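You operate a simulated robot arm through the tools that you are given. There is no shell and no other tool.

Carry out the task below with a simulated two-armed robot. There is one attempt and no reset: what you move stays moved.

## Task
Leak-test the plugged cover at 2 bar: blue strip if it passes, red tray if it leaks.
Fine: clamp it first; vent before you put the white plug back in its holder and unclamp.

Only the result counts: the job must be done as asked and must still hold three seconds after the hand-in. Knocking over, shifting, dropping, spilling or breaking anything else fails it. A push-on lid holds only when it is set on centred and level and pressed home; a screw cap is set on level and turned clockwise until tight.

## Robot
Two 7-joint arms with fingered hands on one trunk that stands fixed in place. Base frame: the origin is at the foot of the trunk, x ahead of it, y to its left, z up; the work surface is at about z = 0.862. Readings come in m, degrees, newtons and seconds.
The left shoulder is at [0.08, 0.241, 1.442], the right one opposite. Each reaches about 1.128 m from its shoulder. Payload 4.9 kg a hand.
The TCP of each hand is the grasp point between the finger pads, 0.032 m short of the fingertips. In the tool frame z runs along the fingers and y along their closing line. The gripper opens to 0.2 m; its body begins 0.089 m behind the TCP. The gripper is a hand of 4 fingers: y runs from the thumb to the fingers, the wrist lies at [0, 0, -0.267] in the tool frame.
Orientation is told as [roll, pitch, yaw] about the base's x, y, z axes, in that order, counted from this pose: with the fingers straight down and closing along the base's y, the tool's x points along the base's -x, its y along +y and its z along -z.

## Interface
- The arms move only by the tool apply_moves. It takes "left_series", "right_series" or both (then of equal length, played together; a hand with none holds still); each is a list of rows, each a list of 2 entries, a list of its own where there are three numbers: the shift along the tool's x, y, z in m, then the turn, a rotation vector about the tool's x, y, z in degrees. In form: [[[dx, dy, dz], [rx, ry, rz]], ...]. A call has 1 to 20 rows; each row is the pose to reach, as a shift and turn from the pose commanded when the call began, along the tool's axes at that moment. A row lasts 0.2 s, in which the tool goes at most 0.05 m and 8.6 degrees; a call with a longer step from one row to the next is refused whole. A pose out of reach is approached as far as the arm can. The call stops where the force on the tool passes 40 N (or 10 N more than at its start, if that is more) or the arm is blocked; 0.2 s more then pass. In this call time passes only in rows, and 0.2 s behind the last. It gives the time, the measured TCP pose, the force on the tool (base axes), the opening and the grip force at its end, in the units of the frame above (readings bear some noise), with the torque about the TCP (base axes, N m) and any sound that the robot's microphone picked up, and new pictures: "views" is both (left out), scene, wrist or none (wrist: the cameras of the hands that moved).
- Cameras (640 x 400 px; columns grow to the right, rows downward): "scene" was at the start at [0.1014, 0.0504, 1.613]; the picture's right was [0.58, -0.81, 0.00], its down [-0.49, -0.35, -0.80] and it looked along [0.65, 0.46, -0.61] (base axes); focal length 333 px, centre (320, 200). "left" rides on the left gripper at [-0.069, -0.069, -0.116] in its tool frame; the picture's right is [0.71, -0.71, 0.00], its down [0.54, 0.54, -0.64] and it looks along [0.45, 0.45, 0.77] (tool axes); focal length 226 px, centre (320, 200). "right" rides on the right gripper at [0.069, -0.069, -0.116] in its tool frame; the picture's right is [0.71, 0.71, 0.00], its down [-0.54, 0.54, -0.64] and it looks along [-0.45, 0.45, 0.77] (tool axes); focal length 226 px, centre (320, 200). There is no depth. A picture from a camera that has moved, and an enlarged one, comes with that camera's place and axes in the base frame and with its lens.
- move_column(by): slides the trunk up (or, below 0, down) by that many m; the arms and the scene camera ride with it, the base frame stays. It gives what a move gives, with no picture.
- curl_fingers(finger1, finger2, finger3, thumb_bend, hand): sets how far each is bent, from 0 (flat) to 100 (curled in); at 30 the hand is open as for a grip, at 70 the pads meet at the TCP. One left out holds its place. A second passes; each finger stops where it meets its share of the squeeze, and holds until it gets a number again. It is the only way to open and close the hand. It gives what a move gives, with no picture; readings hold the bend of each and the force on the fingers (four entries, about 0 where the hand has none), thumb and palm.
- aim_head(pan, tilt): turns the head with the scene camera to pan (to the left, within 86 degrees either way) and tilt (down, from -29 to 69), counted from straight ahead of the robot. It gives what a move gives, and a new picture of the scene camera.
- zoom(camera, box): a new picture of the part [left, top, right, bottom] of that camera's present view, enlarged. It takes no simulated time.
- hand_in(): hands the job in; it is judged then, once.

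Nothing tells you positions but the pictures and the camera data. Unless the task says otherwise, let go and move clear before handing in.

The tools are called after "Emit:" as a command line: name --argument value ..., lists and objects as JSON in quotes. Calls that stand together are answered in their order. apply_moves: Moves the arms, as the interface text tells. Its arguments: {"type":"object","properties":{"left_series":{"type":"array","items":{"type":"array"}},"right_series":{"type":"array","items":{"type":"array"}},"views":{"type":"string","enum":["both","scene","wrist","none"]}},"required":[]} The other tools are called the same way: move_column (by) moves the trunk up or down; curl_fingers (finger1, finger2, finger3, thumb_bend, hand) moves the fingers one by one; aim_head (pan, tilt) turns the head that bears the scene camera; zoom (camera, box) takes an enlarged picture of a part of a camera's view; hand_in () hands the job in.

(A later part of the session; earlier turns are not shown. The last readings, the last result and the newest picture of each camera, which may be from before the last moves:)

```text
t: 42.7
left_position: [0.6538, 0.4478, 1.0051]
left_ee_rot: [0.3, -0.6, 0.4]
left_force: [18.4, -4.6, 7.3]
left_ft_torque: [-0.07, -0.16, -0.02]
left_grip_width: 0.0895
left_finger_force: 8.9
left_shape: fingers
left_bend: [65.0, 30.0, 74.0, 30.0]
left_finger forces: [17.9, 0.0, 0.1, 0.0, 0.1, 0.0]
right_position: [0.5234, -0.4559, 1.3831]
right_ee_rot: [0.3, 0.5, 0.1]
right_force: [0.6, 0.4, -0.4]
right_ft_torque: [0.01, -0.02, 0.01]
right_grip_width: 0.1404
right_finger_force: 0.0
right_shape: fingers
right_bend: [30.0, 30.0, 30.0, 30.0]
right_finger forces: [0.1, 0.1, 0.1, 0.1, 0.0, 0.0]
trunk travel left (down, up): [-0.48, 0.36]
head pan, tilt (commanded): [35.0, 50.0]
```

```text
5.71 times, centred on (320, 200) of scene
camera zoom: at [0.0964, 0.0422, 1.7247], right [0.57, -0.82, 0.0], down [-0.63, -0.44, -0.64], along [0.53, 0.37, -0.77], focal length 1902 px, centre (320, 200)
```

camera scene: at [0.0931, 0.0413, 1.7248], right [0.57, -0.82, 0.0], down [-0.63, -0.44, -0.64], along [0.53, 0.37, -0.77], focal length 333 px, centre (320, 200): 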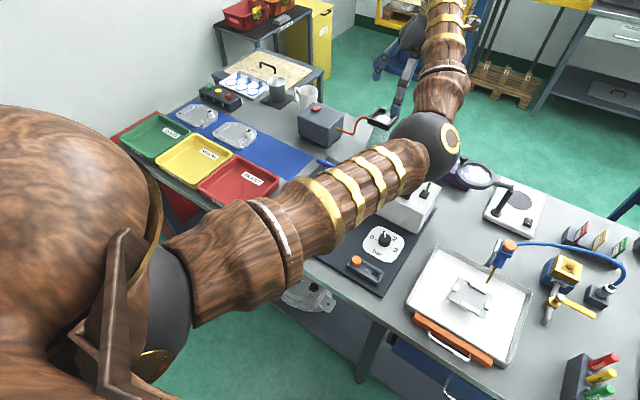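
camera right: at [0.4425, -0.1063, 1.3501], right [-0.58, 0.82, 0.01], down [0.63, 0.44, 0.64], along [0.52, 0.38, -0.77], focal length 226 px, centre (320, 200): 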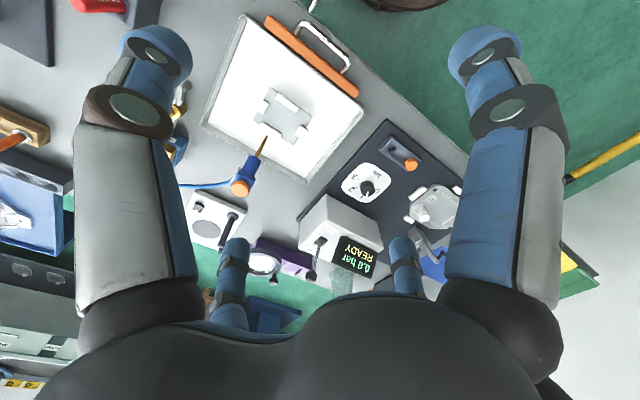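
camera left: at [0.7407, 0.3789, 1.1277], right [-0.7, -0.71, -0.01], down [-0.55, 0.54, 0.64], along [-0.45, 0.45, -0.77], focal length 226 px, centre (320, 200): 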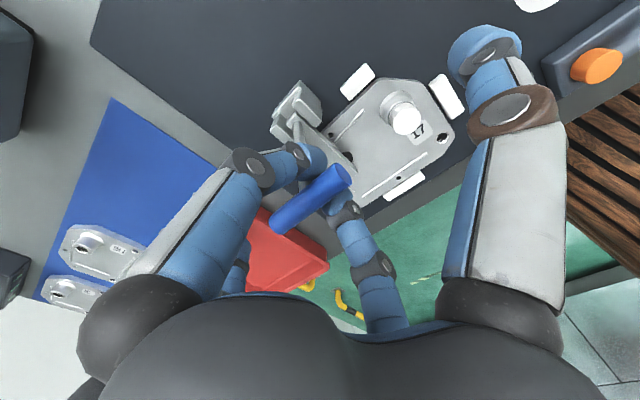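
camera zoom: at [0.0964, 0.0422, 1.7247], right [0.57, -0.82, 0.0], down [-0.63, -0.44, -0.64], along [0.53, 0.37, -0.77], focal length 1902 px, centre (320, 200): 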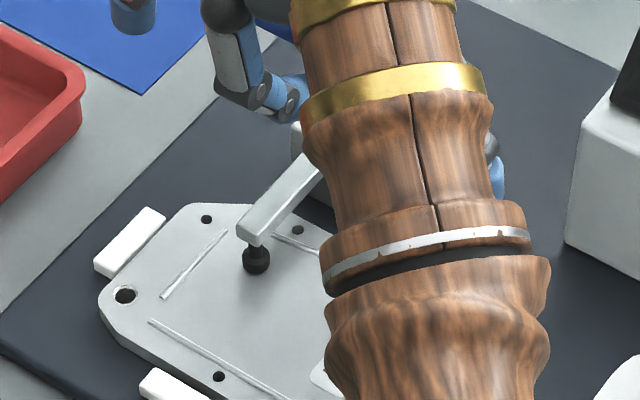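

The pad no longer moves while the force climbs to 18 N — the clamp is at its stop on the cover. I'll release the handle and rise, then verify it stays closed.

Emit:
curl_fingers --hand "left" --finger1 30 --finger3 30

Emit:
apply_moves --left_series '[[[0, 0, -0.04], [0, 0, 0]], [[0, 0, -0.08], [0, 0, 0]], [[0, 0, -0.12], [0, 0, 0]], [[0, 0, -0.15], [0, 0, 0]]]' --views "wrist"

Emit:
zoom --camera "left" --box '[240, 40, 480, 220]'

Emit:
zoom --camera "scene" --box '[240, 110, 440, 260]'

```text
t: 43.7
left_position: [0.6508, 0.4505, 1.0054]
left_ee_rot: [-0.1, -0.6, 0.4]
left_force: [-0.3, -0.8, 0.1]
left_ft_torque: [-0.03, -0.01, 0.01]
left_grip_width: 0.1397
left_finger_force: 0.1
left_shape: fingers
left_bend: [30.0, 30.0, 30.0, 30.0]
left_finger forces: [0.1, 0.0, 0.0, 0.0, 0.1, 0.0]
right_position: [0.5202, -0.4535, 1.3846]
right_ee_rot: [0.2, 0.4, 0.0]
right_force: [-1.2, 1.0, 0.2]
right_ft_torque: [0.0, -0.03, 0.01]
right_grip_width: 0.1403
right_finger_force: 0.1
right_shape: fingers
right_bend: [30.0, 30.0, 30.0, 30.0]
right_finger forces: [0.0, 0.0, 0.0, 0.0, 0.0, 0.0]
trunk travel left (down, up): [-0.48, 0.36]
head pan, tilt (commanded): [35.0, 50.0]
```

```text
t: 44.7
left_position: [0.6514, 0.4479, 1.1571]
left_ee_rot: [-0.1, -0.6, 0.5]
left_force: [-0.3, 0.3, 0.2]
left_ft_torque: [0.0, -0.01, -0.02]
left_grip_width: 0.1399
left_finger_force: 0.1
left_shape: fingers
left_bend: [30.0, 30.0, 30.0, 30.0]
left_finger forces: [0.0, 0.1, 0.0, 0.0, 0.0, 0.0]
right_position: [0.5205, -0.4553, 1.3837]
right_ee_rot: [0.3, 0.4, 0.1]
right_force: [1.0, 0.2, 0.0]
right_ft_torque: [0.02, -0.01, -0.01]
right_grip_width: 0.1406
right_finger_force: 0.1
right_shape: fingers
right_bend: [30.0, 30.0, 30.0, 30.0]
right_finger forces: [0.0, 0.0, 0.1, 0.0, 0.1, 0.0]
trunk travel left (down, up): [-0.48, 0.36]
head pan, tilt (commanded): [35.0, 50.0]
camera left: at [0.7201, 0.3787, 1.2737], right [-0.7, -0.71, -0.01], down [-0.55, 0.54, 0.64], along [-0.45, 0.45, -0.77], focal length 226 px, centre (320, 200)
```

left: 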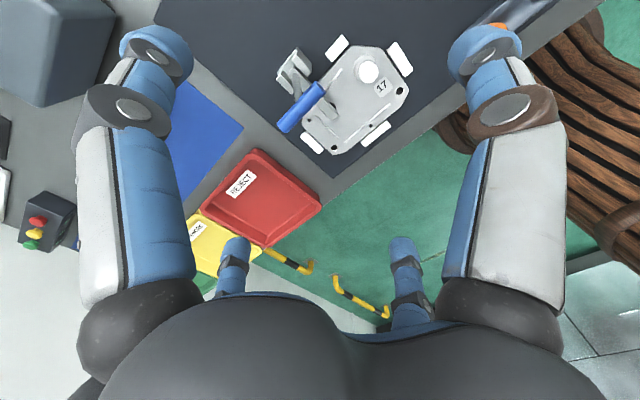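

```text
2.22 times, centred on (360, 130) of left
camera zoom: at [0.7201, 0.3787, 1.2737], right [-0.7, -0.71, -0.01], down [-0.55, 0.54, 0.64], along [-0.45, 0.45, -0.77], focal length 502 px, centre (231, 356)
```

zoom: 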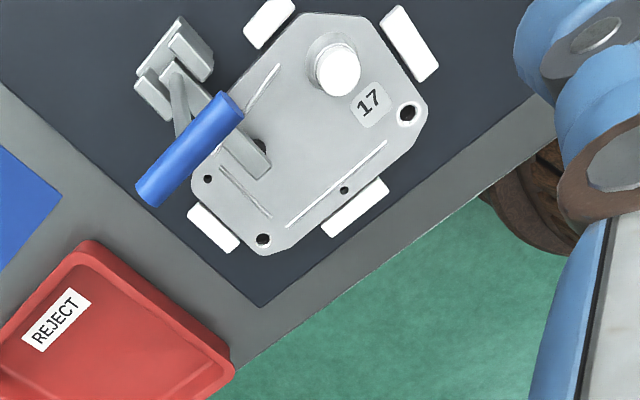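

```text
2.67 times, centred on (340, 185) of scene
camera zoom: at [0.0937, 0.0428, 1.7247], right [0.57, -0.82, 0.0], down [-0.63, -0.44, -0.64], along [0.53, 0.37, -0.77], focal length 888 px, centre (267, 240)
```

zoom: 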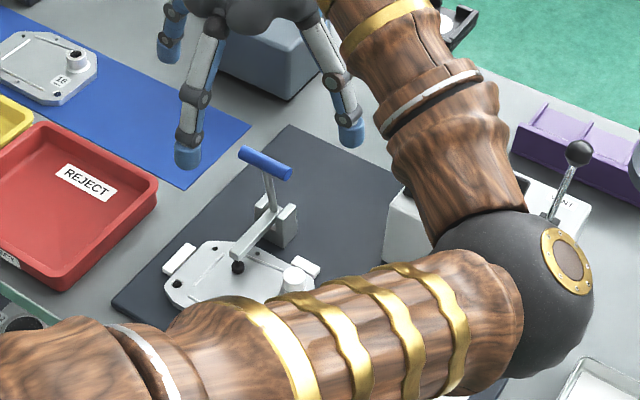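

The clamp stays closed after release. Next is the dial: I'll move over the knob while turning the hand +30° so I have room to twist clockwise.

Emit:
apply_moves --left_series '[[[-0.001, -0.0354, 0], [0, 0, -4.3]], [[-0.002, -0.0708, 0], [0, 0, -8.6]], [[-0.003, -0.1062, 0], [0, 0, -12.9]], [[-0.004, -0.1416, 0.005], [0, 0, -17.2]], [[-0.005, -0.177, 0.015], [0, 0, -21.5]], [[-0.006, -0.2124, 0.025], [0, 0, -25.8]], [[-0.007, -0.248, 0.037], [0, 0, -30]]]' --views "both"

Emit:
zoom --camera "left" --box '[200, 40, 440, 240]'

```text
t: 46.3
left_position: [0.6567, 0.2016, 1.1167]
left_ee_rot: [-0.3, -0.5, 30.6]
left_force: [-0.6, -0.2, 0.2]
left_ft_torque: [0.02, 0.04, 0.01]
left_grip_width: 0.1401
left_finger_force: 0.0
left_shape: fingers
left_bend: [30.0, 30.0, 30.0, 30.0]
left_finger forces: [0.1, 0.0, 0.0, 0.1, 0.0, 0.0]
right_position: [0.5205, -0.457, 1.3835]
right_ee_rot: [0.4, 0.5, 0.1]
right_force: [-1.0, -0.2, 0.6]
right_ft_torque: [-0.01, 0.03, -0.01]
right_grip_width: 0.1403
right_finger_force: 0.0
right_shape: fingers
right_bend: [30.0, 30.0, 30.0, 30.0]
right_finger forces: [0.0, 0.0, 0.1, 0.0, 0.0, 0.0]
trunk travel left (down, up): [-0.48, 0.36]
head pan, tilt (commanded): [35.0, 50.0]
camera scene: at [0.0937, 0.0425, 1.7248], right [0.57, -0.82, 0.0], down [-0.63, -0.44, -0.64], along [0.53, 0.37, -0.77], focal length 333 px, centre (320, 200)
camera left: at [0.7506, 0.1773, 1.2352], right [-0.25, -0.97, 0.0], down [-0.75, 0.19, 0.64], along [-0.61, 0.16, -0.77], focal length 226 px, centre (320, 200)
```

scene: 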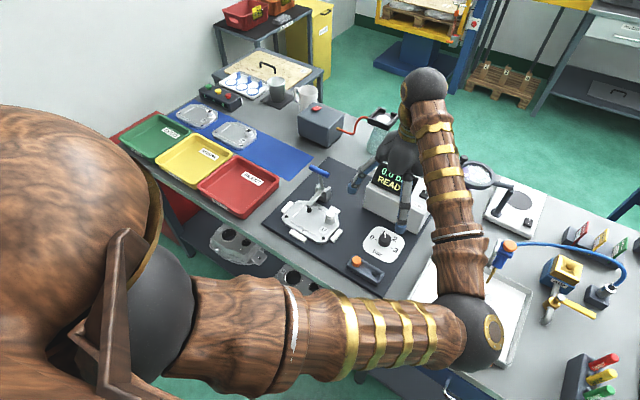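
left: 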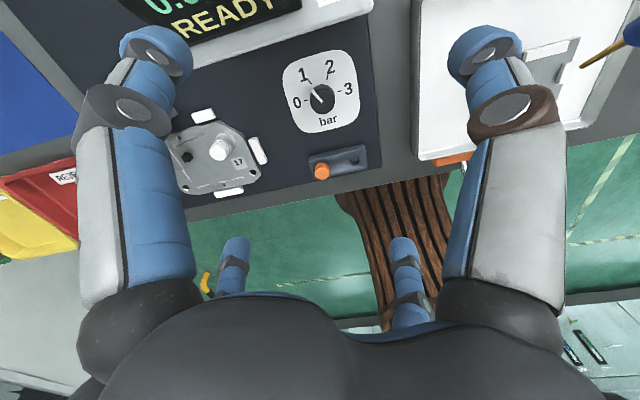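

```text
2.00 times, centred on (320, 140) of left
camera zoom: at [0.7506, 0.1773, 1.2352], right [-0.25, -0.97, 0.0], down [-0.75, 0.19, 0.64], along [-0.61, 0.16, -0.77], focal length 452 px, centre (320, 320)
```

zoom: 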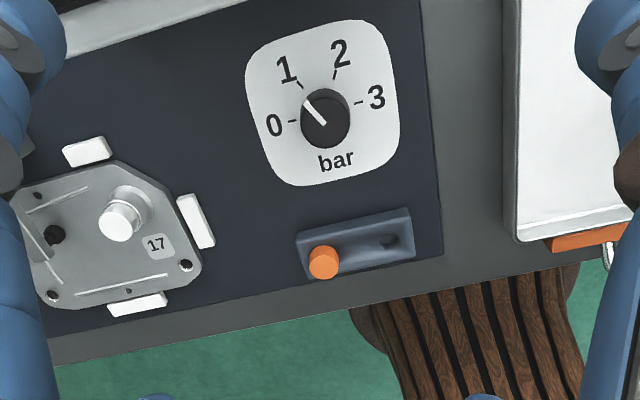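

Great view: the knob points at 1; marks are ~60° apart; knob at (0.656, 0.198), plug-holder's empty hole at about (0.541, 0.169). I'll part-close the fingers and descend over the knob.

Emit:
curl_fingers --hand "left" --finger1 50 --finger2 50 --finger3 50 --thumb_bend 50

Emit:
apply_moves --left_series '[[[0.001, -0.001, 0.04], [0, 0, 0]], [[0.002, -0.003, 0.08], [0, 0, 0]], [[0.002, -0.003, 0.12], [0, 0, 0]], [[0.002, -0.003, 0.155], [0, 0, 0]]]' --views "both"

Emit:
zoom --camera "left" --box '[200, 80, 440, 260]'

Emit:
zoom --camera "scene" --box '[320, 100, 480, 280]'

```text
t: 47.3
left_position: [0.6577, 0.204, 1.116]
left_ee_rot: [-0.3, -0.6, 30.4]
left_force: [-0.2, 0.3, 0.3]
left_ft_torque: [-0.02, 0.01, 0.01]
left_grip_width: 0.0696
left_finger_force: 0.1
left_shape: fingers
left_bend: [50.0, 50.0, 50.0, 50.0]
left_finger forces: [0.0, 0.0, 0.1, 0.0, 0.0, 0.1]
right_position: [0.521, -0.4536, 1.3853]
right_ee_rot: [0.4, 0.5, 0.1]
right_force: [-0.9, -0.6, -0.4]
right_ft_torque: [0.0, -0.01, -0.02]
right_grip_width: 0.1406
right_finger_force: 0.0
right_shape: fingers
right_bend: [30.0, 30.0, 30.0, 30.0]
right_finger forces: [0.1, 0.0, 0.0, 0.1, 0.0, 0.0]
trunk travel left (down, up): [-0.48, 0.36]
head pan, tilt (commanded): [35.0, 50.0]
```

```text
t: 48.3
left_position: [0.6616, 0.2004, 0.9651]
left_ee_rot: [-0.4, -0.6, 30.5]
left_force: [0.1, -0.1, -0.3]
left_ft_torque: [0.01, 0.01, -0.01]
left_grip_width: 0.0696
left_finger_force: 0.1
left_shape: fingers
left_bend: [50.0, 50.0, 50.0, 50.0]
left_finger forces: [0.0, 0.0, 0.1, 0.0, 0.1, 0.0]
right_position: [0.5217, -0.4544, 1.3837]
right_ee_rot: [0.2, 0.4, 0.1]
right_force: [-0.3, 0.2, 0.1]
right_ft_torque: [-0.01, 0.01, -0.01]
right_grip_width: 0.1402
right_finger_force: 0.1
right_shape: fingers
right_bend: [30.0, 30.0, 30.0, 30.0]
right_finger forces: [0.0, 0.0, 0.1, 0.0, 0.1, 0.0]
trunk travel left (down, up): [-0.48, 0.36]
head pan, tilt (commanded): [35.0, 50.0]
camera scene: at [0.0944, 0.0446, 1.7248], right [0.57, -0.82, 0.0], down [-0.63, -0.44, -0.64], along [0.53, 0.37, -0.77], focal length 333 px, centre (320, 200)
camera left: at [0.7547, 0.1742, 1.0831], right [-0.25, -0.97, 0.0], down [-0.75, 0.19, 0.64], along [-0.61, 0.16, -0.77], focal length 226 px, centre (320, 200)
```

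scene: 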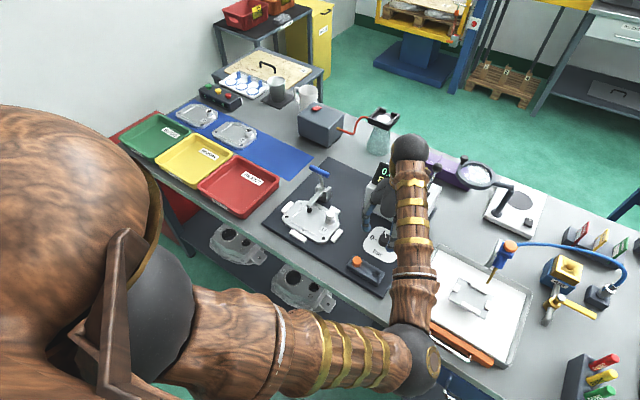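
left: 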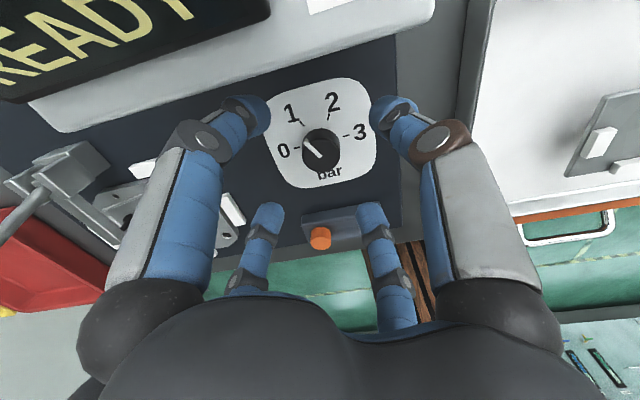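

```text
2.22 times, centred on (320, 170) of left
camera zoom: at [0.7547, 0.1742, 1.0831], right [-0.25, -0.97, 0.0], down [-0.75, 0.19, 0.64], along [-0.61, 0.16, -0.77], focal length 502 px, centre (320, 267)
```

zoom: 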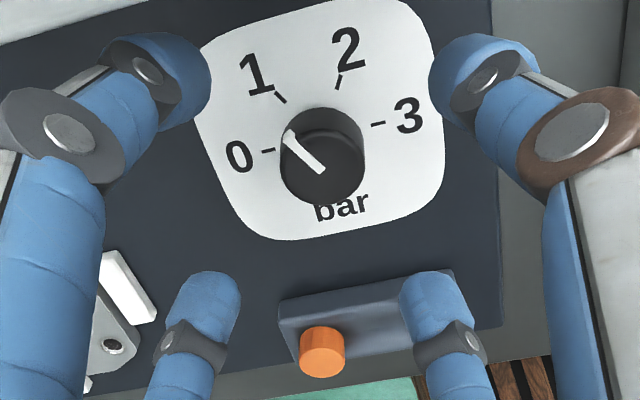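

```text
2.22 times, centred on (400, 190) of scene
camera zoom: at [0.0944, 0.0446, 1.7248], right [0.57, -0.82, 0.0], down [-0.63, -0.44, -0.64], along [0.53, 0.37, -0.77], focal length 740 px, centre (142, 222)
```

zoom: 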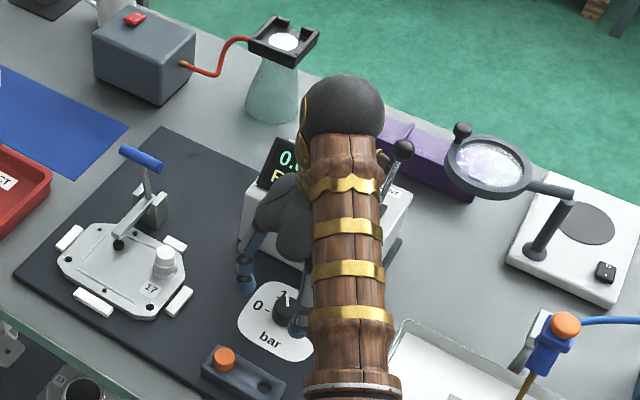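

Emit:
apply_moves --left_series '[[[0.002, 0, 0.02], [0, 0, 0]], [[0.0036, 0, 0.04], [0, 0, 0]], [[0.0036, 0, 0.056], [0, 0, 0]]]' --views "wrist"

Emit:
zoom --camera "left" --box '[200, 80, 440, 260]'

```text
t: 49.1
left_position: [0.6575, 0.1976, 0.909]
left_ee_rot: [-0.4, -0.5, 30.4]
left_force: [-0.3, 0.7, 1.1]
left_ft_torque: [0.0, -0.01, 0.01]
left_grip_width: 0.0696
left_finger_force: 0.0
left_shape: fingers
left_bend: [50.0, 50.0, 50.0, 50.0]
left_finger forces: [0.0, 0.1, 0.1, 0.0, 0.0, 0.0]
right_position: [0.5218, -0.4544, 1.3842]
right_ee_rot: [0.2, 0.4, 0.0]
right_force: [-0.1, 0.2, -0.4]
right_ft_torque: [0.04, 0.02, 0.02]
right_grip_width: 0.1403
right_finger_force: 0.1
right_shape: fingers
right_bend: [30.0, 30.0, 30.0, 30.0]
right_finger forces: [0.1, 0.0, 0.0, 0.0, 0.0, 0.0]
trunk travel left (down, up): [-0.48, 0.36]
head pan, tilt (commanded): [35.0, 50.0]
camera left: at [0.7505, 0.1719, 1.0271], right [-0.25, -0.97, 0.0], down [-0.75, 0.19, 0.64], along [-0.61, 0.16, -0.77], focal length 226 px, centre (320, 200)
```

left: 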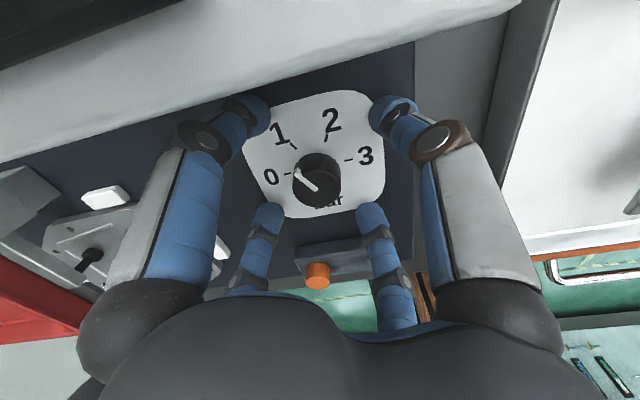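

```text
2.22 times, centred on (320, 170) of left
camera zoom: at [0.7505, 0.1719, 1.0271], right [-0.25, -0.97, 0.0], down [-0.75, 0.19, 0.64], along [-0.61, 0.16, -0.77], focal length 502 px, centre (320, 267)
```

zoom: 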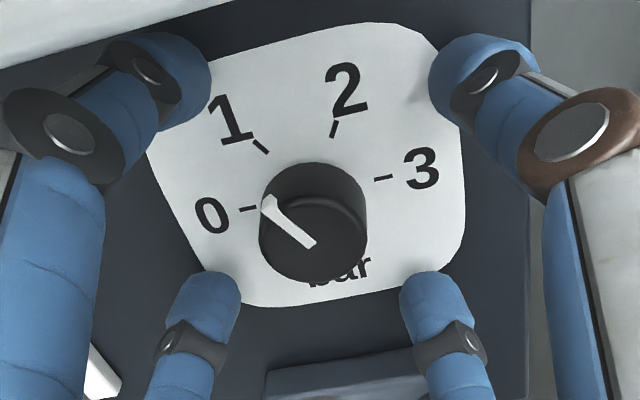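

The fingers surround the knob; I'll nudge ~2.5 mm to centre and close all four on it.

Emit:
apply_moves --left_series '[[[-0.0018, 0.0018, 0], [0, 0, 0]]]' --views "none"

Emit:
curl_fingers --hand "left" --finger1 74 --finger2 74 --finger3 74 --thumb_bend 74

Emit:
zoom --camera "left" --box '[200, 80, 440, 260]'

```text
t: 49.5
left_position: [0.6577, 0.1986, 0.9082]
left_ee_rot: [-0.2, -0.5, 30.4]
left_force: [-0.1, 0.7, 0.3]
left_ft_torque: [0.0, -0.01, 0.02]
left_grip_width: 0.0694
left_finger_force: 0.0
left_shape: fingers
left_bend: [50.0, 50.0, 50.0, 50.0]
left_finger forces: [0.0, 0.1, 0.0, 0.0, 0.0, 0.1]
right_position: [0.5215, -0.4549, 1.3848]
right_ee_rot: [0.3, 0.4, 0.0]
right_force: [-0.1, -0.9, 0.3]
right_ft_torque: [-0.01, 0.02, 0.06]
right_grip_width: 0.1402
right_finger_force: 0.1
right_shape: fingers
right_bend: [30.0, 30.0, 30.0, 30.0]
right_finger forces: [0.0, 0.1, 0.1, 0.1, 0.0, 0.1]
trunk travel left (down, up): [-0.48, 0.36]
head pan, tilt (commanded): [35.0, 50.0]
```

```text
t: 50.5
left_position: [0.659, 0.1988, 0.9088]
left_ee_rot: [-0.3, -0.5, 30.4]
left_force: [2.4, -3.2, -2.1]
left_ft_torque: [-0.05, -0.02, 0.02]
left_grip_width: 0.017
left_finger_force: 19.2
left_shape: fingers
left_bend: [65.0, 63.0, 63.0, 66.0]
left_finger forces: [7.1, 9.0, 7.4, 0.0, 14.9, 0.0]
right_position: [0.5216, -0.4555, 1.3822]
right_ee_rot: [0.2, 0.4, 0.1]
right_force: [-0.4, 0.0, -0.3]
right_ft_torque: [-0.01, 0.01, 0.01]
right_grip_width: 0.1401
right_finger_force: 0.0
right_shape: fingers
right_bend: [30.0, 30.0, 30.0, 30.0]
right_finger forces: [0.1, 0.0, 0.1, 0.0, 0.0, 0.1]
trunk travel left (down, up): [-0.48, 0.36]
head pan, tilt (commanded): [35.0, 50.0]
```

```text
2.22 times, centred on (320, 170) of left
camera zoom: at [0.7521, 0.1729, 1.0263], right [-0.25, -0.97, 0.0], down [-0.75, 0.19, 0.64], along [-0.61, 0.16, -0.77], focal length 502 px, centre (320, 267)
```

zoom: 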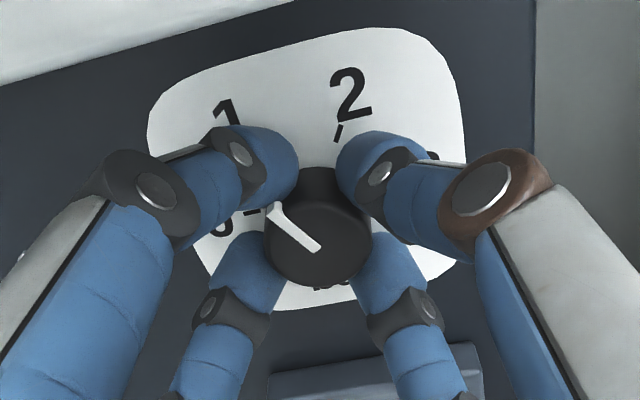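

All four fingers hold the knob evenly. I'll twist clockwise 30° first and check.

Emit:
apply_moves --left_series '[[[0, 0, 0], [0, 0, 7.5]], [[0, 0, 0], [0, 0, 15]], [[0, 0, 0], [0, 0, 22.5]], [[0, 0, 0], [0, 0, 30]]]' --views "wrist"

Emit:
zoom --camera "left" --box '[200, 80, 440, 260]'

```text
t: 51.5
left_position: [0.6581, 0.1972, 0.9076]
left_ee_rot: [0.0, -0.6, 0.2]
left_force: [-4.7, -10.7, 1.3]
left_ft_torque: [-0.29, 0.26, 0.07]
left_grip_width: 0.0166
left_finger_force: 20.6
left_shape: fingers
left_bend: [65.0, 63.0, 63.0, 66.0]
left_finger forces: [5.8, 7.4, 10.0, 0.1, 18.4, 0.1]
right_position: [0.5189, -0.4555, 1.3841]
right_ee_rot: [0.2, 0.3, 0.1]
right_force: [0.9, 0.7, 0.2]
right_ft_torque: [0.01, 0.0, 0.0]
right_grip_width: 0.1405
right_finger_force: 0.1
right_shape: fingers
right_bend: [30.0, 30.0, 30.0, 30.0]
right_finger forces: [0.1, 0.0, 0.0, 0.0, 0.0, 0.0]
trunk travel left (down, up): [-0.48, 0.36]
head pan, tilt (commanded): [35.0, 50.0]
camera left: at [0.7269, 0.1278, 1.026], right [-0.7, -0.71, -0.01], down [-0.55, 0.54, 0.64], along [-0.45, 0.45, -0.77], focal length 226 px, centre (320, 200)
```

left: 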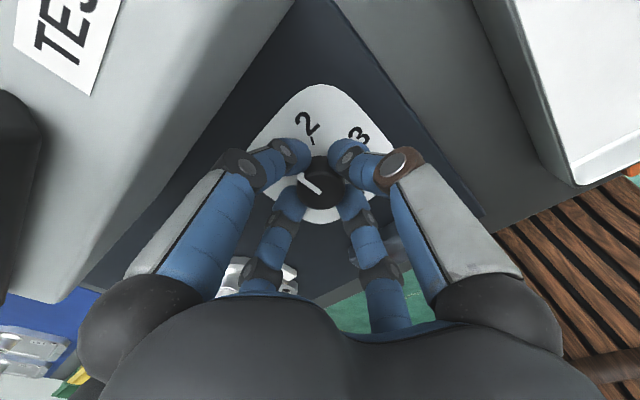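

```text
2.22 times, centred on (320, 170) of left
camera zoom: at [0.7269, 0.1278, 1.026], right [-0.7, -0.71, -0.01], down [-0.55, 0.54, 0.64], along [-0.45, 0.45, -0.77], focal length 502 px, centre (320, 267)
```

zoom: 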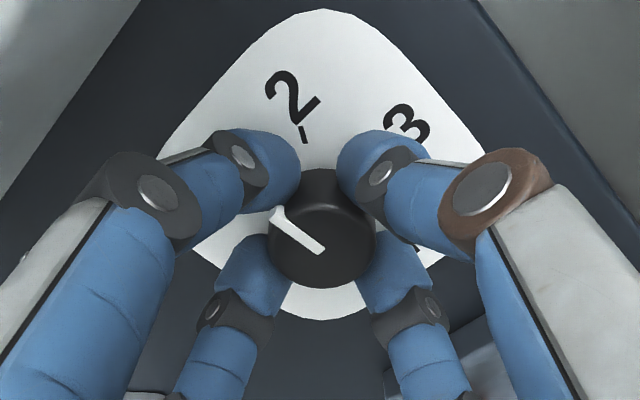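

The knob follows. Another 30°.

Emit:
apply_moves --left_series '[[[0, 0, 0], [0, 0, 7.5]], [[0, 0, 0], [0, 0, 15]], [[0, 0, 0], [0, 0, 22.5]], [[0, 0, 0], [0, 0, 30]]]' --views "wrist"

Emit:
zoom --camera "left" --box '[200, 80, 440, 260]'

Emit:
zoom --camera "scene" --box '[320, 150, 440, 280]'

```text
t: 52.5
left_position: [0.6582, 0.1969, 0.9076]
left_ee_rot: [0.3, -0.6, -29.8]
left_force: [-15.2, -13.7, 3.7]
left_ft_torque: [-0.48, 0.55, 0.09]
left_grip_width: 0.0165
left_finger_force: 22.3
left_shape: fingers
left_bend: [66.0, 64.0, 62.0, 65.0]
left_finger forces: [5.9, 5.1, 9.9, 0.0, 22.8, 0.0]
right_position: [0.5189, -0.4557, 1.3857]
right_ee_rot: [0.3, 0.2, 0.1]
right_force: [0.0, -0.1, -0.4]
right_ft_torque: [-0.01, -0.01, -0.01]
right_grip_width: 0.1403
right_finger_force: 0.1
right_shape: fingers
right_bend: [30.0, 30.0, 30.0, 30.0]
right_finger forces: [0.0, 0.0, 0.1, 0.0, 0.0, 0.0]
trunk travel left (down, up): [-0.48, 0.36]
head pan, tilt (commanded): [35.0, 50.0]
camera left: at [0.6827, 0.1024, 1.0257], right [-0.96, -0.26, -0.01], down [-0.21, 0.74, 0.64], along [-0.16, 0.62, -0.77], focal length 226 px, centre (320, 200)
```

left: 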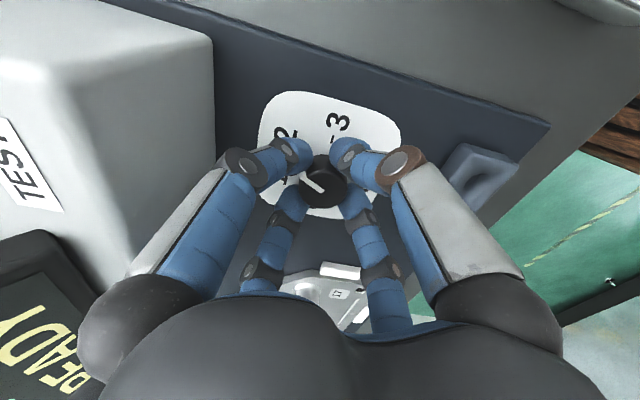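

```text
2.22 times, centred on (320, 170) of left
camera zoom: at [0.6827, 0.1024, 1.0257], right [-0.96, -0.26, -0.01], down [-0.21, 0.74, 0.64], along [-0.16, 0.62, -0.77], focal length 502 px, centre (320, 267)
```

zoom: 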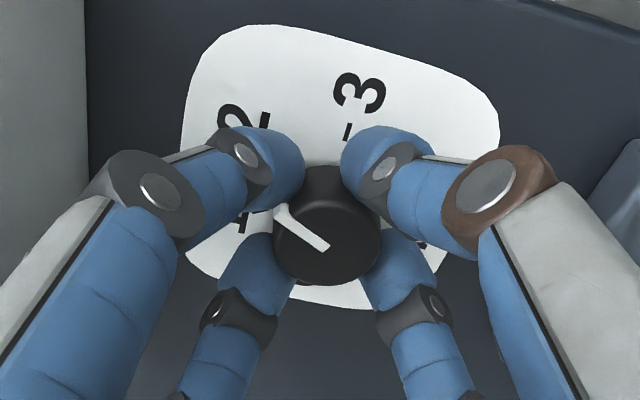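

```text
3.08 times, centred on (380, 215) of scene
camera zoom: at [0.091, 0.042, 1.7249], right [0.57, -0.82, 0.0], down [-0.63, -0.44, -0.64], along [0.53, 0.37, -0.76], focal length 1024 px, centre (135, 154)
```

zoom: 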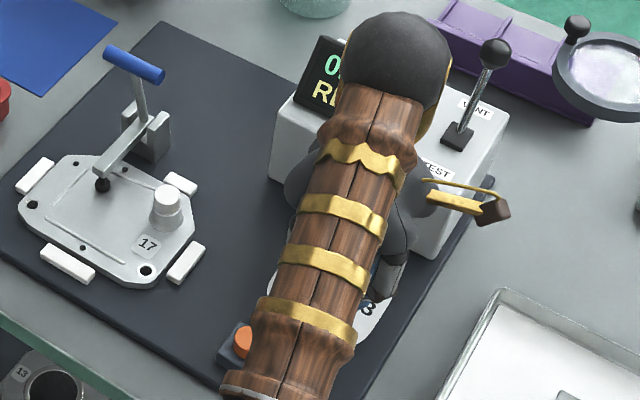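

Finger forces account for the tool force, so there's no collision. I'll release the knob and rise to read the dial.

Emit:
curl_fingers --hand "left" --finger1 50 --finger2 50 --finger3 50 --thumb_bend 50

Emit:
zoom --camera "left" --box '[200, 80, 440, 260]'

Emit:
apply_moves --left_series '[[[0, 0, -0.04], [0, 0, 0]], [[0, 0, -0.08], [0, 0, 0]], [[0, 0, -0.12], [0, 0, 0]]]' --views "none"

Emit:
zoom --camera "left" --box '[220, 60, 400, 200]'

```text
t: 53.5
left_position: [0.6611, 0.1992, 0.9065]
left_ee_rot: [0.2, -0.5, -29.5]
left_force: [-0.2, -0.5, -0.5]
left_ft_torque: [0.02, 0.03, 0.0]
left_grip_width: 0.0686
left_finger_force: 0.0
left_shape: fingers
left_bend: [50.0, 50.0, 50.0, 50.0]
left_finger forces: [0.0, 0.0, 0.1, 0.0, 0.0, 0.0]
right_position: [0.5207, -0.4534, 1.3842]
right_ee_rot: [0.2, 0.4, 0.1]
right_force: [-0.4, -0.5, 0.0]
right_ft_torque: [-0.06, -0.02, 0.0]
right_grip_width: 0.1402
right_finger_force: 0.1
right_shape: fingers
right_bend: [30.0, 30.0, 30.0, 30.0]
right_finger forces: [0.1, 0.0, 0.1, 0.0, 0.0, 0.0]
trunk travel left (down, up): [-0.48, 0.36]
head pan, tilt (commanded): [35.0, 50.0]
```

```text
2.22 times, centred on (320, 170) of left
camera zoom: at [0.6853, 0.1047, 1.0241], right [-0.96, -0.27, -0.01], down [-0.21, 0.74, 0.64], along [-0.16, 0.62, -0.77], focal length 502 px, centre (320, 267)
```

zoom: 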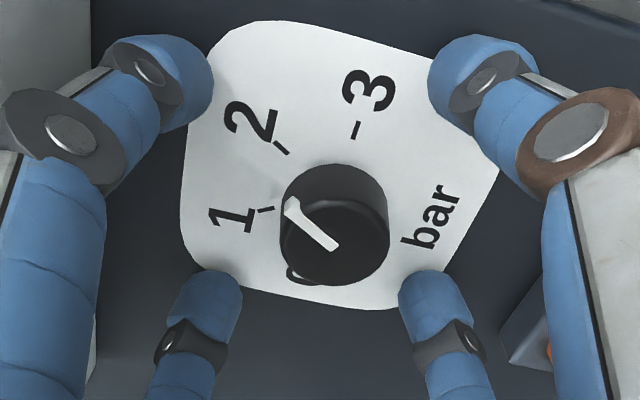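

```text
t: 54.3
left_position: [0.6569, 0.1983, 1.0283]
left_ee_rot: [0.3, -0.4, -29.6]
left_force: [0.4, -0.4, 0.8]
left_ft_torque: [0.04, 0.03, 0.01]
left_grip_width: 0.0689
left_finger_force: 0.2
left_shape: fingers
left_bend: [50.0, 50.0, 50.0, 50.0]
left_finger forces: [0.1, 0.0, 0.0, 0.0, 0.1, 0.1]
right_position: [0.5217, -0.4555, 1.3839]
right_ee_rot: [0.3, 0.5, 0.1]
right_force: [0.6, 0.0, -0.1]
right_ft_torque: [0.01, -0.01, 0.02]
right_grip_width: 0.1403
right_finger_force: 0.0
right_shape: fingers
right_bend: [30.0, 30.0, 30.0, 30.0]
right_finger forces: [0.1, 0.0, 0.0, 0.0, 0.0, 0.1]
trunk travel left (down, up): [-0.48, 0.36]
head pan, tilt (commanded): [35.0, 50.0]
```

```text
2.86 times, centred on (310, 130) of left
camera zoom: at [0.6816, 0.1032, 1.145], right [-0.96, -0.27, -0.01], down [-0.21, 0.74, 0.64], along [-0.16, 0.62, -0.77], focal length 646 px, centre (349, 400)
```

zoom: 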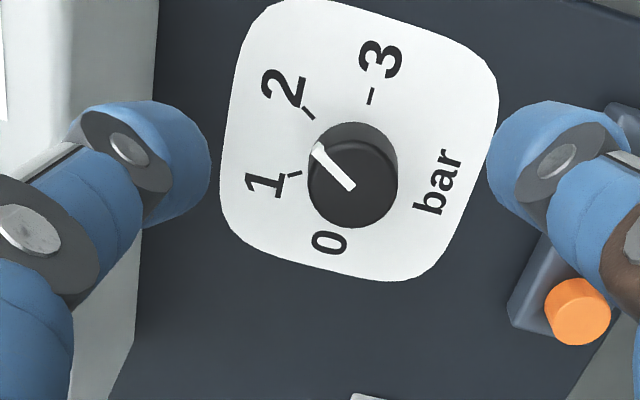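

By projection, the pointer is at −31° against the "2" mark at −30° — set to 2 bar. Next: the VENT/TEST lever, ball at ≈ (0.846, 0.161, 1.057). I'll rise, square the hand up, and go above the ball with the fingers half-closed to cage it.

Emit:
curl_fingers --hand "left" --finger1 56 --finger2 60 --finger3 56 --thumb_bend 58

Emit:
apply_moves --left_series '[[[0, 0, -0.04], [0, 0, 0]], [[0, 0, -0.08], [0, 0, 0]], [[0, 0, -0.12], [0, 0, 0]], [[0, 0, -0.16], [0, 0, 0]], [[0, 0, -0.19], [0, 0, 0]], [[-0.0365, 0.0122, -0.19], [0, 0, -6]], [[-0.073, 0.0245, -0.19], [0, 0, -12]], [[-0.1095, 0.0367, -0.19], [0, 0, -18]], [[-0.146, 0.049, -0.19], [0, 0, -24]], [[-0.1826, 0.0612, -0.19], [0, 0, -29.6]]]' --views "both"

Emit:
zoom --camera "left" --box '[220, 40, 420, 220]'

```text
t: 55.3
left_position: [0.6568, 0.1975, 1.0279]
left_ee_rot: [0.3, -0.5, -29.6]
left_force: [-0.2, 0.3, -0.4]
left_ft_torque: [0.01, -0.01, -0.03]
left_grip_width: 0.0462
left_finger_force: 0.2
left_shape: fingers
left_bend: [56.0, 60.0, 56.0, 57.0]
left_finger forces: [0.0, 0.0, 0.0, 0.1, 0.0, 0.0]
right_position: [0.5207, -0.4544, 1.3846]
right_ee_rot: [0.3, 0.4, 0.1]
right_force: [-0.3, -0.3, -0.1]
right_ft_torque: [-0.01, 0.03, 0.01]
right_grip_width: 0.1403
right_finger_force: 0.0
right_shape: fingers
right_bend: [30.0, 30.0, 30.0, 30.0]
right_finger forces: [0.0, 0.0, 0.1, 0.0, 0.0, 0.0]
trunk travel left (down, up): [-0.48, 0.36]
head pan, tilt (commanded): [35.0, 50.0]
```

```text
t: 57.5
left_position: [0.8473, 0.1593, 1.2179]
left_ee_rot: [0.0, -0.5, 0.1]
left_force: [-0.5, 0.1, -0.2]
left_ft_torque: [0.02, 0.08, 0.0]
left_grip_width: 0.046
left_finger_force: 0.0
left_shape: fingers
left_bend: [56.0, 60.0, 56.0, 57.0]
left_finger forces: [0.0, 0.0, 0.1, 0.0, 0.0, 0.0]
right_position: [0.5229, -0.4541, 1.3828]
right_ee_rot: [0.1, 0.5, 0.1]
right_force: [0.3, -0.6, 0.0]
right_ft_torque: [0.02, 0.03, 0.02]
right_grip_width: 0.1405
right_finger_force: 0.1
right_shape: fingers
right_bend: [30.0, 30.0, 30.0, 30.0]
right_finger forces: [0.0, 0.0, 0.1, 0.1, 0.0, 0.1]
trunk travel left (down, up): [-0.48, 0.36]
head pan, tilt (commanded): [35.0, 50.0]
camera scene: at [0.0961, 0.0447, 1.7245], right [0.57, -0.82, 0.0], down [-0.63, -0.44, -0.64], along [0.53, 0.37, -0.77], focal length 333 px, centre (320, 200)
camera left: at [0.9157, 0.0905, 1.3369], right [-0.71, -0.71, -0.01], down [-0.55, 0.54, 0.64], along [-0.45, 0.45, -0.77], focal length 226 px, centre (320, 200)
```

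scene: 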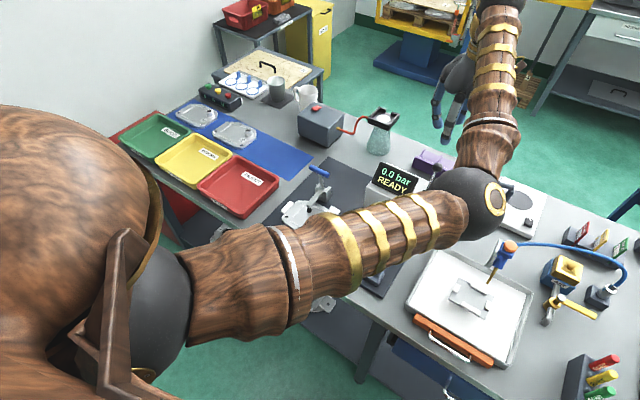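
left: 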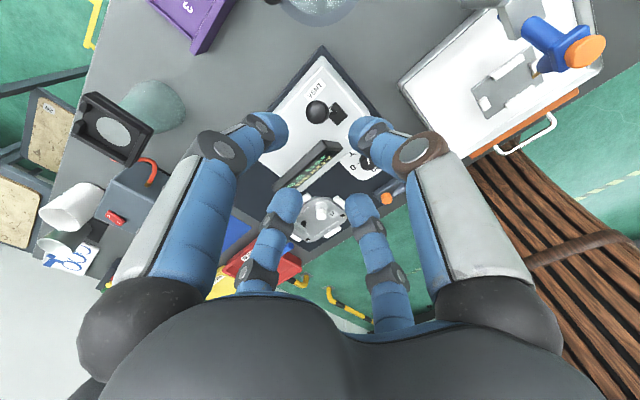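

```text
2.22 times, centred on (320, 130) of left
camera zoom: at [0.9157, 0.0905, 1.3369], right [-0.71, -0.71, -0.01], down [-0.55, 0.54, 0.64], along [-0.45, 0.45, -0.77], focal length 502 px, centre (320, 356)
```

zoom: 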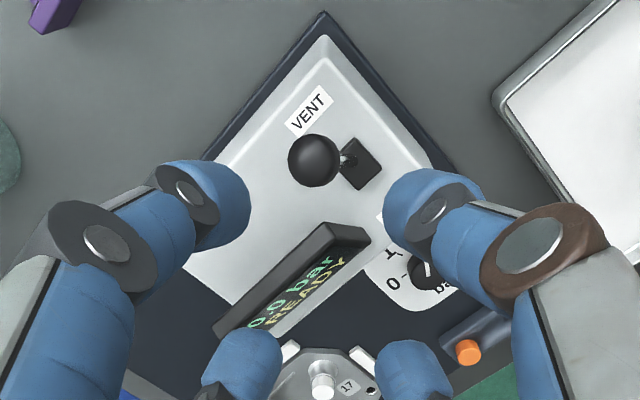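

The ball is at ≈ (0.851, 0.160, 1.055), but the display's end is close at y≈0.187. I'll close the hand into a compact fist, come down behind the ball, and push it toward TEST with the fingertip cluster.

Emit:
curl_fingers --hand "left" --finger1 70 --finger2 70 --finger3 70 --thumb_bend 70

Emit:
apply_moves --left_series '[[[-0.03, -0.002, 0], [0, 0, 0]], [[-0.063, -0.004, 0.01], [0, 0, 0]], [[-0.063, -0.004, 0.05], [0, 0, 0]], [[-0.063, -0.004, 0.09], [0, 0, 0]], [[-0.063, -0.004, 0.125], [0, 0, 0]]]' --views "wrist"

Emit:
zoom --camera "left" --box '[200, 80, 440, 260]'

Emit:
zoom --camera "scene" --box '[360, 80, 540, 260]'

```text
t: 58.5
left_position: [0.8449, 0.1596, 1.2198]
left_ee_rot: [0.0, -0.7, 0.0]
left_force: [0.6, 0.2, -0.4]
left_ft_torque: [-0.05, -0.04, -0.03]
left_grip_width: 0.0025
left_finger_force: 0.1
left_shape: fingers
left_bend: [69.0, 69.0, 69.0, 70.0]
left_finger forces: [0.0, 0.0, 0.0, 0.0, 0.0, 0.1]
right_position: [0.5218, -0.4538, 1.3848]
right_ee_rot: [0.4, 0.4, 0.1]
right_force: [-1.0, -0.5, 0.3]
right_ft_torque: [-0.03, -0.04, 0.0]
right_grip_width: 0.1405
right_finger_force: 0.0
right_shape: fingers
right_bend: [30.0, 30.0, 30.0, 30.0]
right_finger forces: [0.0, 0.1, 0.0, 0.0, 0.1, 0.0]
trunk travel left (down, up): [-0.48, 0.36]
head pan, tilt (commanded): [35.0, 50.0]
```

```text
t: 59.7
left_position: [0.9086, 0.1578, 1.0949]
left_ee_rot: [0.0, -0.6, -0.1]
left_force: [1.1, -0.5, 1.4]
left_ft_torque: [-0.02, -0.02, -0.03]
left_grip_width: 0.0023
left_finger_force: 0.0
left_shape: fingers
left_bend: [69.0, 69.0, 69.0, 70.0]
left_finger forces: [0.1, 0.1, 0.1, 0.0, 0.0, 0.0]
right_position: [0.5213, -0.4543, 1.384]
right_ee_rot: [0.3, 0.4, 0.2]
right_force: [0.8, -0.6, 0.2]
right_ft_torque: [-0.02, 0.03, 0.0]
right_grip_width: 0.1406
right_finger_force: 0.1
right_shape: fingers
right_bend: [30.0, 30.0, 30.0, 30.0]
right_finger forces: [0.0, 0.1, 0.0, 0.0, 0.0, 0.0]
trunk travel left (down, up): [-0.48, 0.36]
head pan, tilt (commanded): [35.0, 50.0]
camera left: at [0.977, 0.0889, 1.2128], right [-0.71, -0.71, -0.01], down [-0.55, 0.54, 0.64], along [-0.45, 0.45, -0.77], focal length 226 px, centre (320, 200)
```

left: 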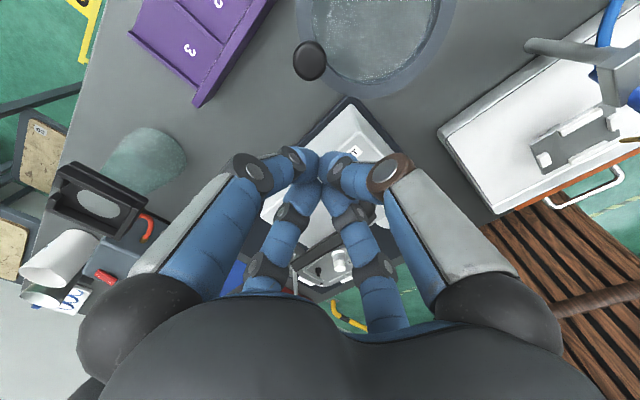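

```text
2.22 times, centred on (320, 170) of left
camera zoom: at [0.977, 0.0889, 1.2128], right [-0.71, -0.71, -0.01], down [-0.55, 0.54, 0.64], along [-0.45, 0.45, -0.77], focal length 502 px, centre (320, 267)
```

zoom: 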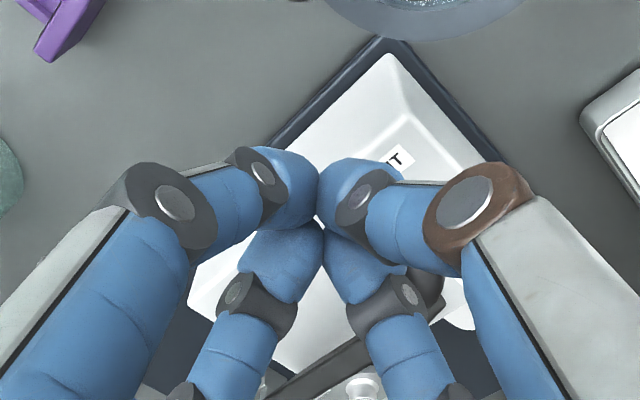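

```text
2.22 times, centred on (450, 170) of scene
camera zoom: at [0.0951, 0.0448, 1.7247], right [0.57, -0.82, 0.0], down [-0.63, -0.44, -0.64], along [0.53, 0.37, -0.77], focal length 740 px, centre (31, 267)
```

zoom: 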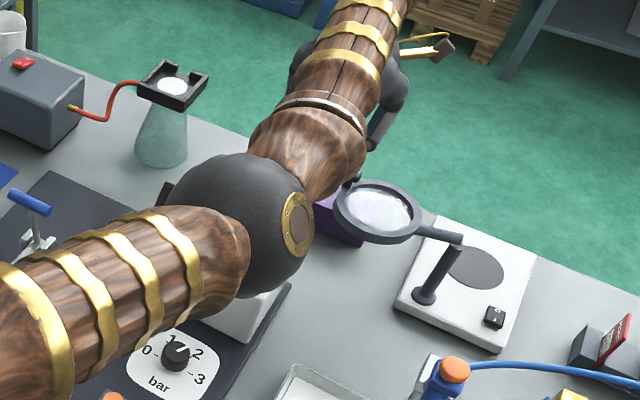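

The magnifier (top z≈1.03) behind stays below my fingertips. I'll lower slightly and push the ball in −x.

Emit:
apply_moves --left_series '[[[0, 0.001, 0.022], [0, 0, 0]], [[0.02, 0.001, 0.022], [0, 0, 0]], [[0.035, 0.001, 0.022], [0, 0, 0]], [[0.05, 0.001, 0.022], [0, 0, 0]], [[0.065, 0.001, 0.021], [0, 0, 0]]]' --views "wrist"

Emit:
zoom --camera "left" --box '[200, 80, 440, 260]'

```text
t: 60.9
left_position: [0.844, 0.1596, 1.0739]
left_ee_rot: [0.0, -0.6, 0.0]
left_force: [-0.1, -0.7, 0.4]
left_ft_torque: [0.03, 0.01, 0.01]
left_grip_width: 0.0025
left_finger_force: 0.0
left_shape: fingers
left_bend: [69.0, 69.0, 69.0, 70.0]
left_finger forces: [0.0, 0.0, 0.0, 0.0, 0.0, 0.1]
right_position: [0.5213, -0.4546, 1.3838]
right_ee_rot: [0.3, 0.3, 0.1]
right_force: [0.3, -0.2, -0.2]
right_ft_torque: [0.01, -0.03, 0.0]
right_grip_width: 0.1405
right_finger_force: 0.1
right_shape: fingers
right_bend: [30.0, 30.0, 30.0, 30.0]
right_finger forces: [0.0, 0.0, 0.1, 0.0, 0.0, 0.0]
trunk travel left (down, up): [-0.48, 0.36]
head pan, tilt (commanded): [35.0, 50.0]
camera left: at [0.9117, 0.0899, 1.1923], right [-0.71, -0.71, -0.01], down [-0.55, 0.54, 0.64], along [-0.45, 0.45, -0.77], focal length 226 px, centre (320, 200)
```

left: 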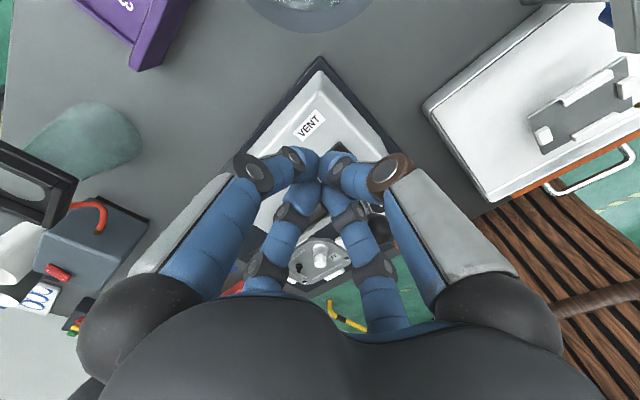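

```text
2.22 times, centred on (320, 170) of left
camera zoom: at [0.9117, 0.0899, 1.1923], right [-0.71, -0.71, -0.01], down [-0.55, 0.54, 0.64], along [-0.45, 0.45, -0.77], focal length 502 px, centre (320, 267)
```

zoom: 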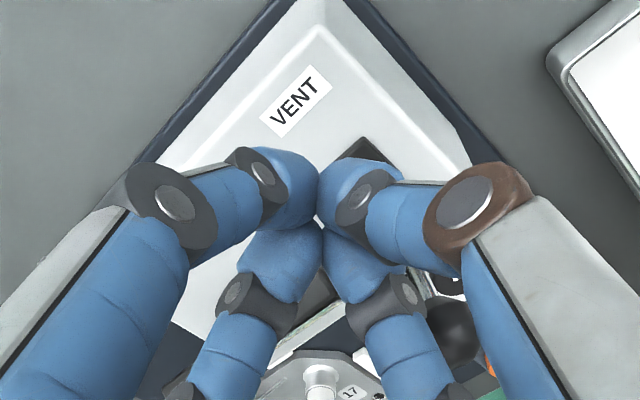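

The ball has moved forward (≈ x 0.763) — the lever seems to have gone to TEST. I'll lift off and read the display.

Emit:
apply_moves --left_series '[[[-0.02, 0, -0.03], [0, 0, 0]], [[-0.03, 0, -0.07], [0, 0, 0]], [[-0.03, 0, -0.11], [0, 0, 0]]]' --views "both"

Emit:
zoom --camera "left" --box '[200, 60, 440, 260]'

Emit:
zoom --camera "scene" --box '[340, 120, 480, 260]'

```text
t: 61.7
left_position: [0.8711, 0.1606, 1.186]
left_ee_rot: [-0.1, -0.6, 0.1]
left_force: [0.0, -0.4, -0.3]
left_ft_torque: [0.0, -0.01, 0.0]
left_grip_width: 0.0024
left_finger_force: 0.0
left_shape: fingers
left_bend: [69.0, 69.0, 69.0, 70.0]
left_finger forces: [0.0, 0.0, 0.1, 0.0, 0.0, 0.1]
right_position: [0.5192, -0.4553, 1.3856]
right_ee_rot: [0.2, 0.2, 0.1]
right_force: [0.2, -1.0, 0.5]
right_ft_torque: [0.01, -0.01, 0.02]
right_grip_width: 0.1403
right_finger_force: 0.0
right_shape: fingers
right_bend: [30.0, 30.0, 30.0, 30.0]
right_finger forces: [0.0, 0.0, 0.0, 0.0, 0.1, 0.0]
trunk travel left (down, up): [-0.48, 0.36]
head pan, tilt (commanded): [35.0, 50.0]
camera scene: at [0.0923, 0.0431, 1.7248], right [0.57, -0.82, 0.0], down [-0.63, -0.44, -0.64], along [0.53, 0.37, -0.77], focal length 333 px, centre (320, 200)
camera left: at [0.9389, 0.0906, 1.304], right [-0.71, -0.71, -0.01], down [-0.55, 0.54, 0.64], along [-0.45, 0.45, -0.77], focal length 226 px, centre (320, 200)
```

scene: 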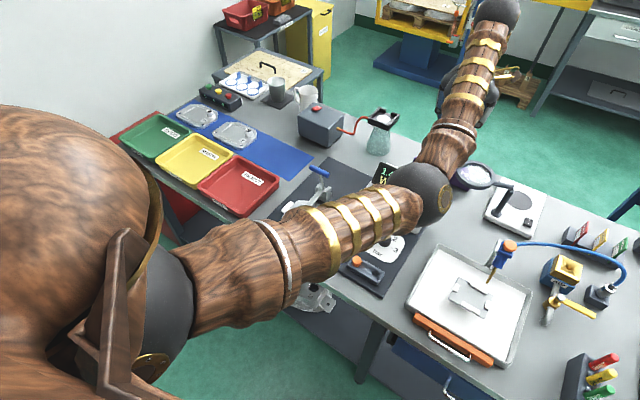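
left: 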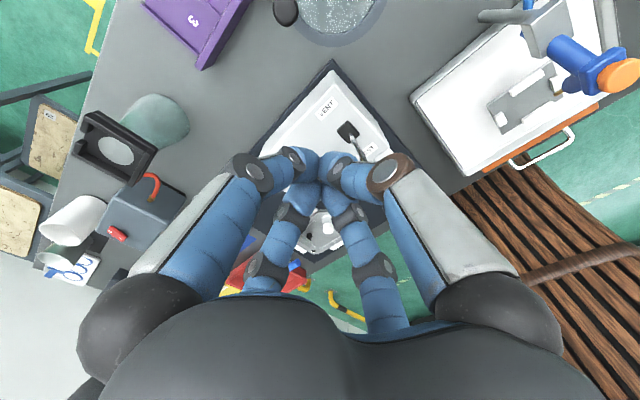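

```text
2.00 times, centred on (320, 160) of left
camera zoom: at [0.9389, 0.0906, 1.304], right [-0.71, -0.71, -0.01], down [-0.55, 0.54, 0.64], along [-0.45, 0.45, -0.77], focal length 452 px, centre (320, 280)
```

zoom: 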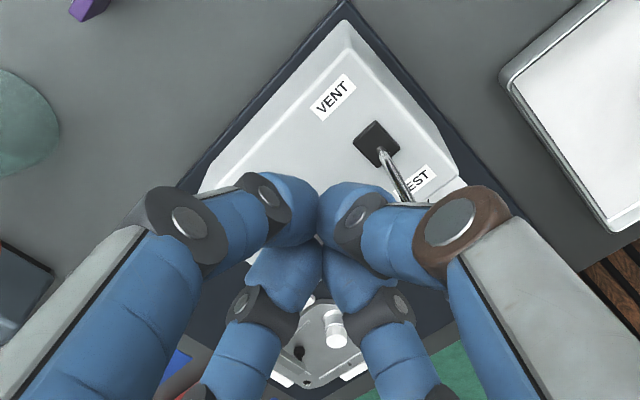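

```text
2.86 times, centred on (410, 190) of scene
camera zoom: at [0.0923, 0.0431, 1.7248], right [0.57, -0.82, 0.0], down [-0.63, -0.44, -0.64], along [0.53, 0.37, -0.77], focal length 951 px, centre (63, 229)
```

zoom: 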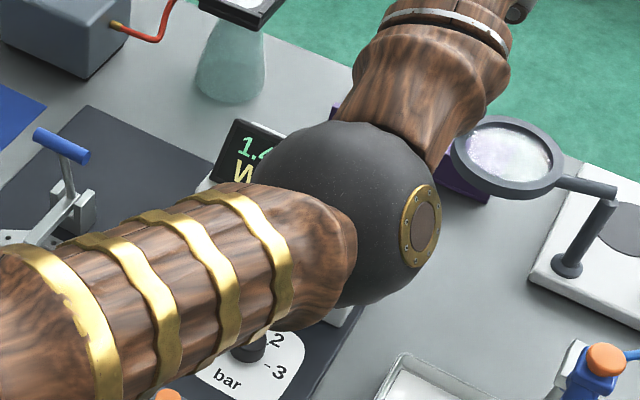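

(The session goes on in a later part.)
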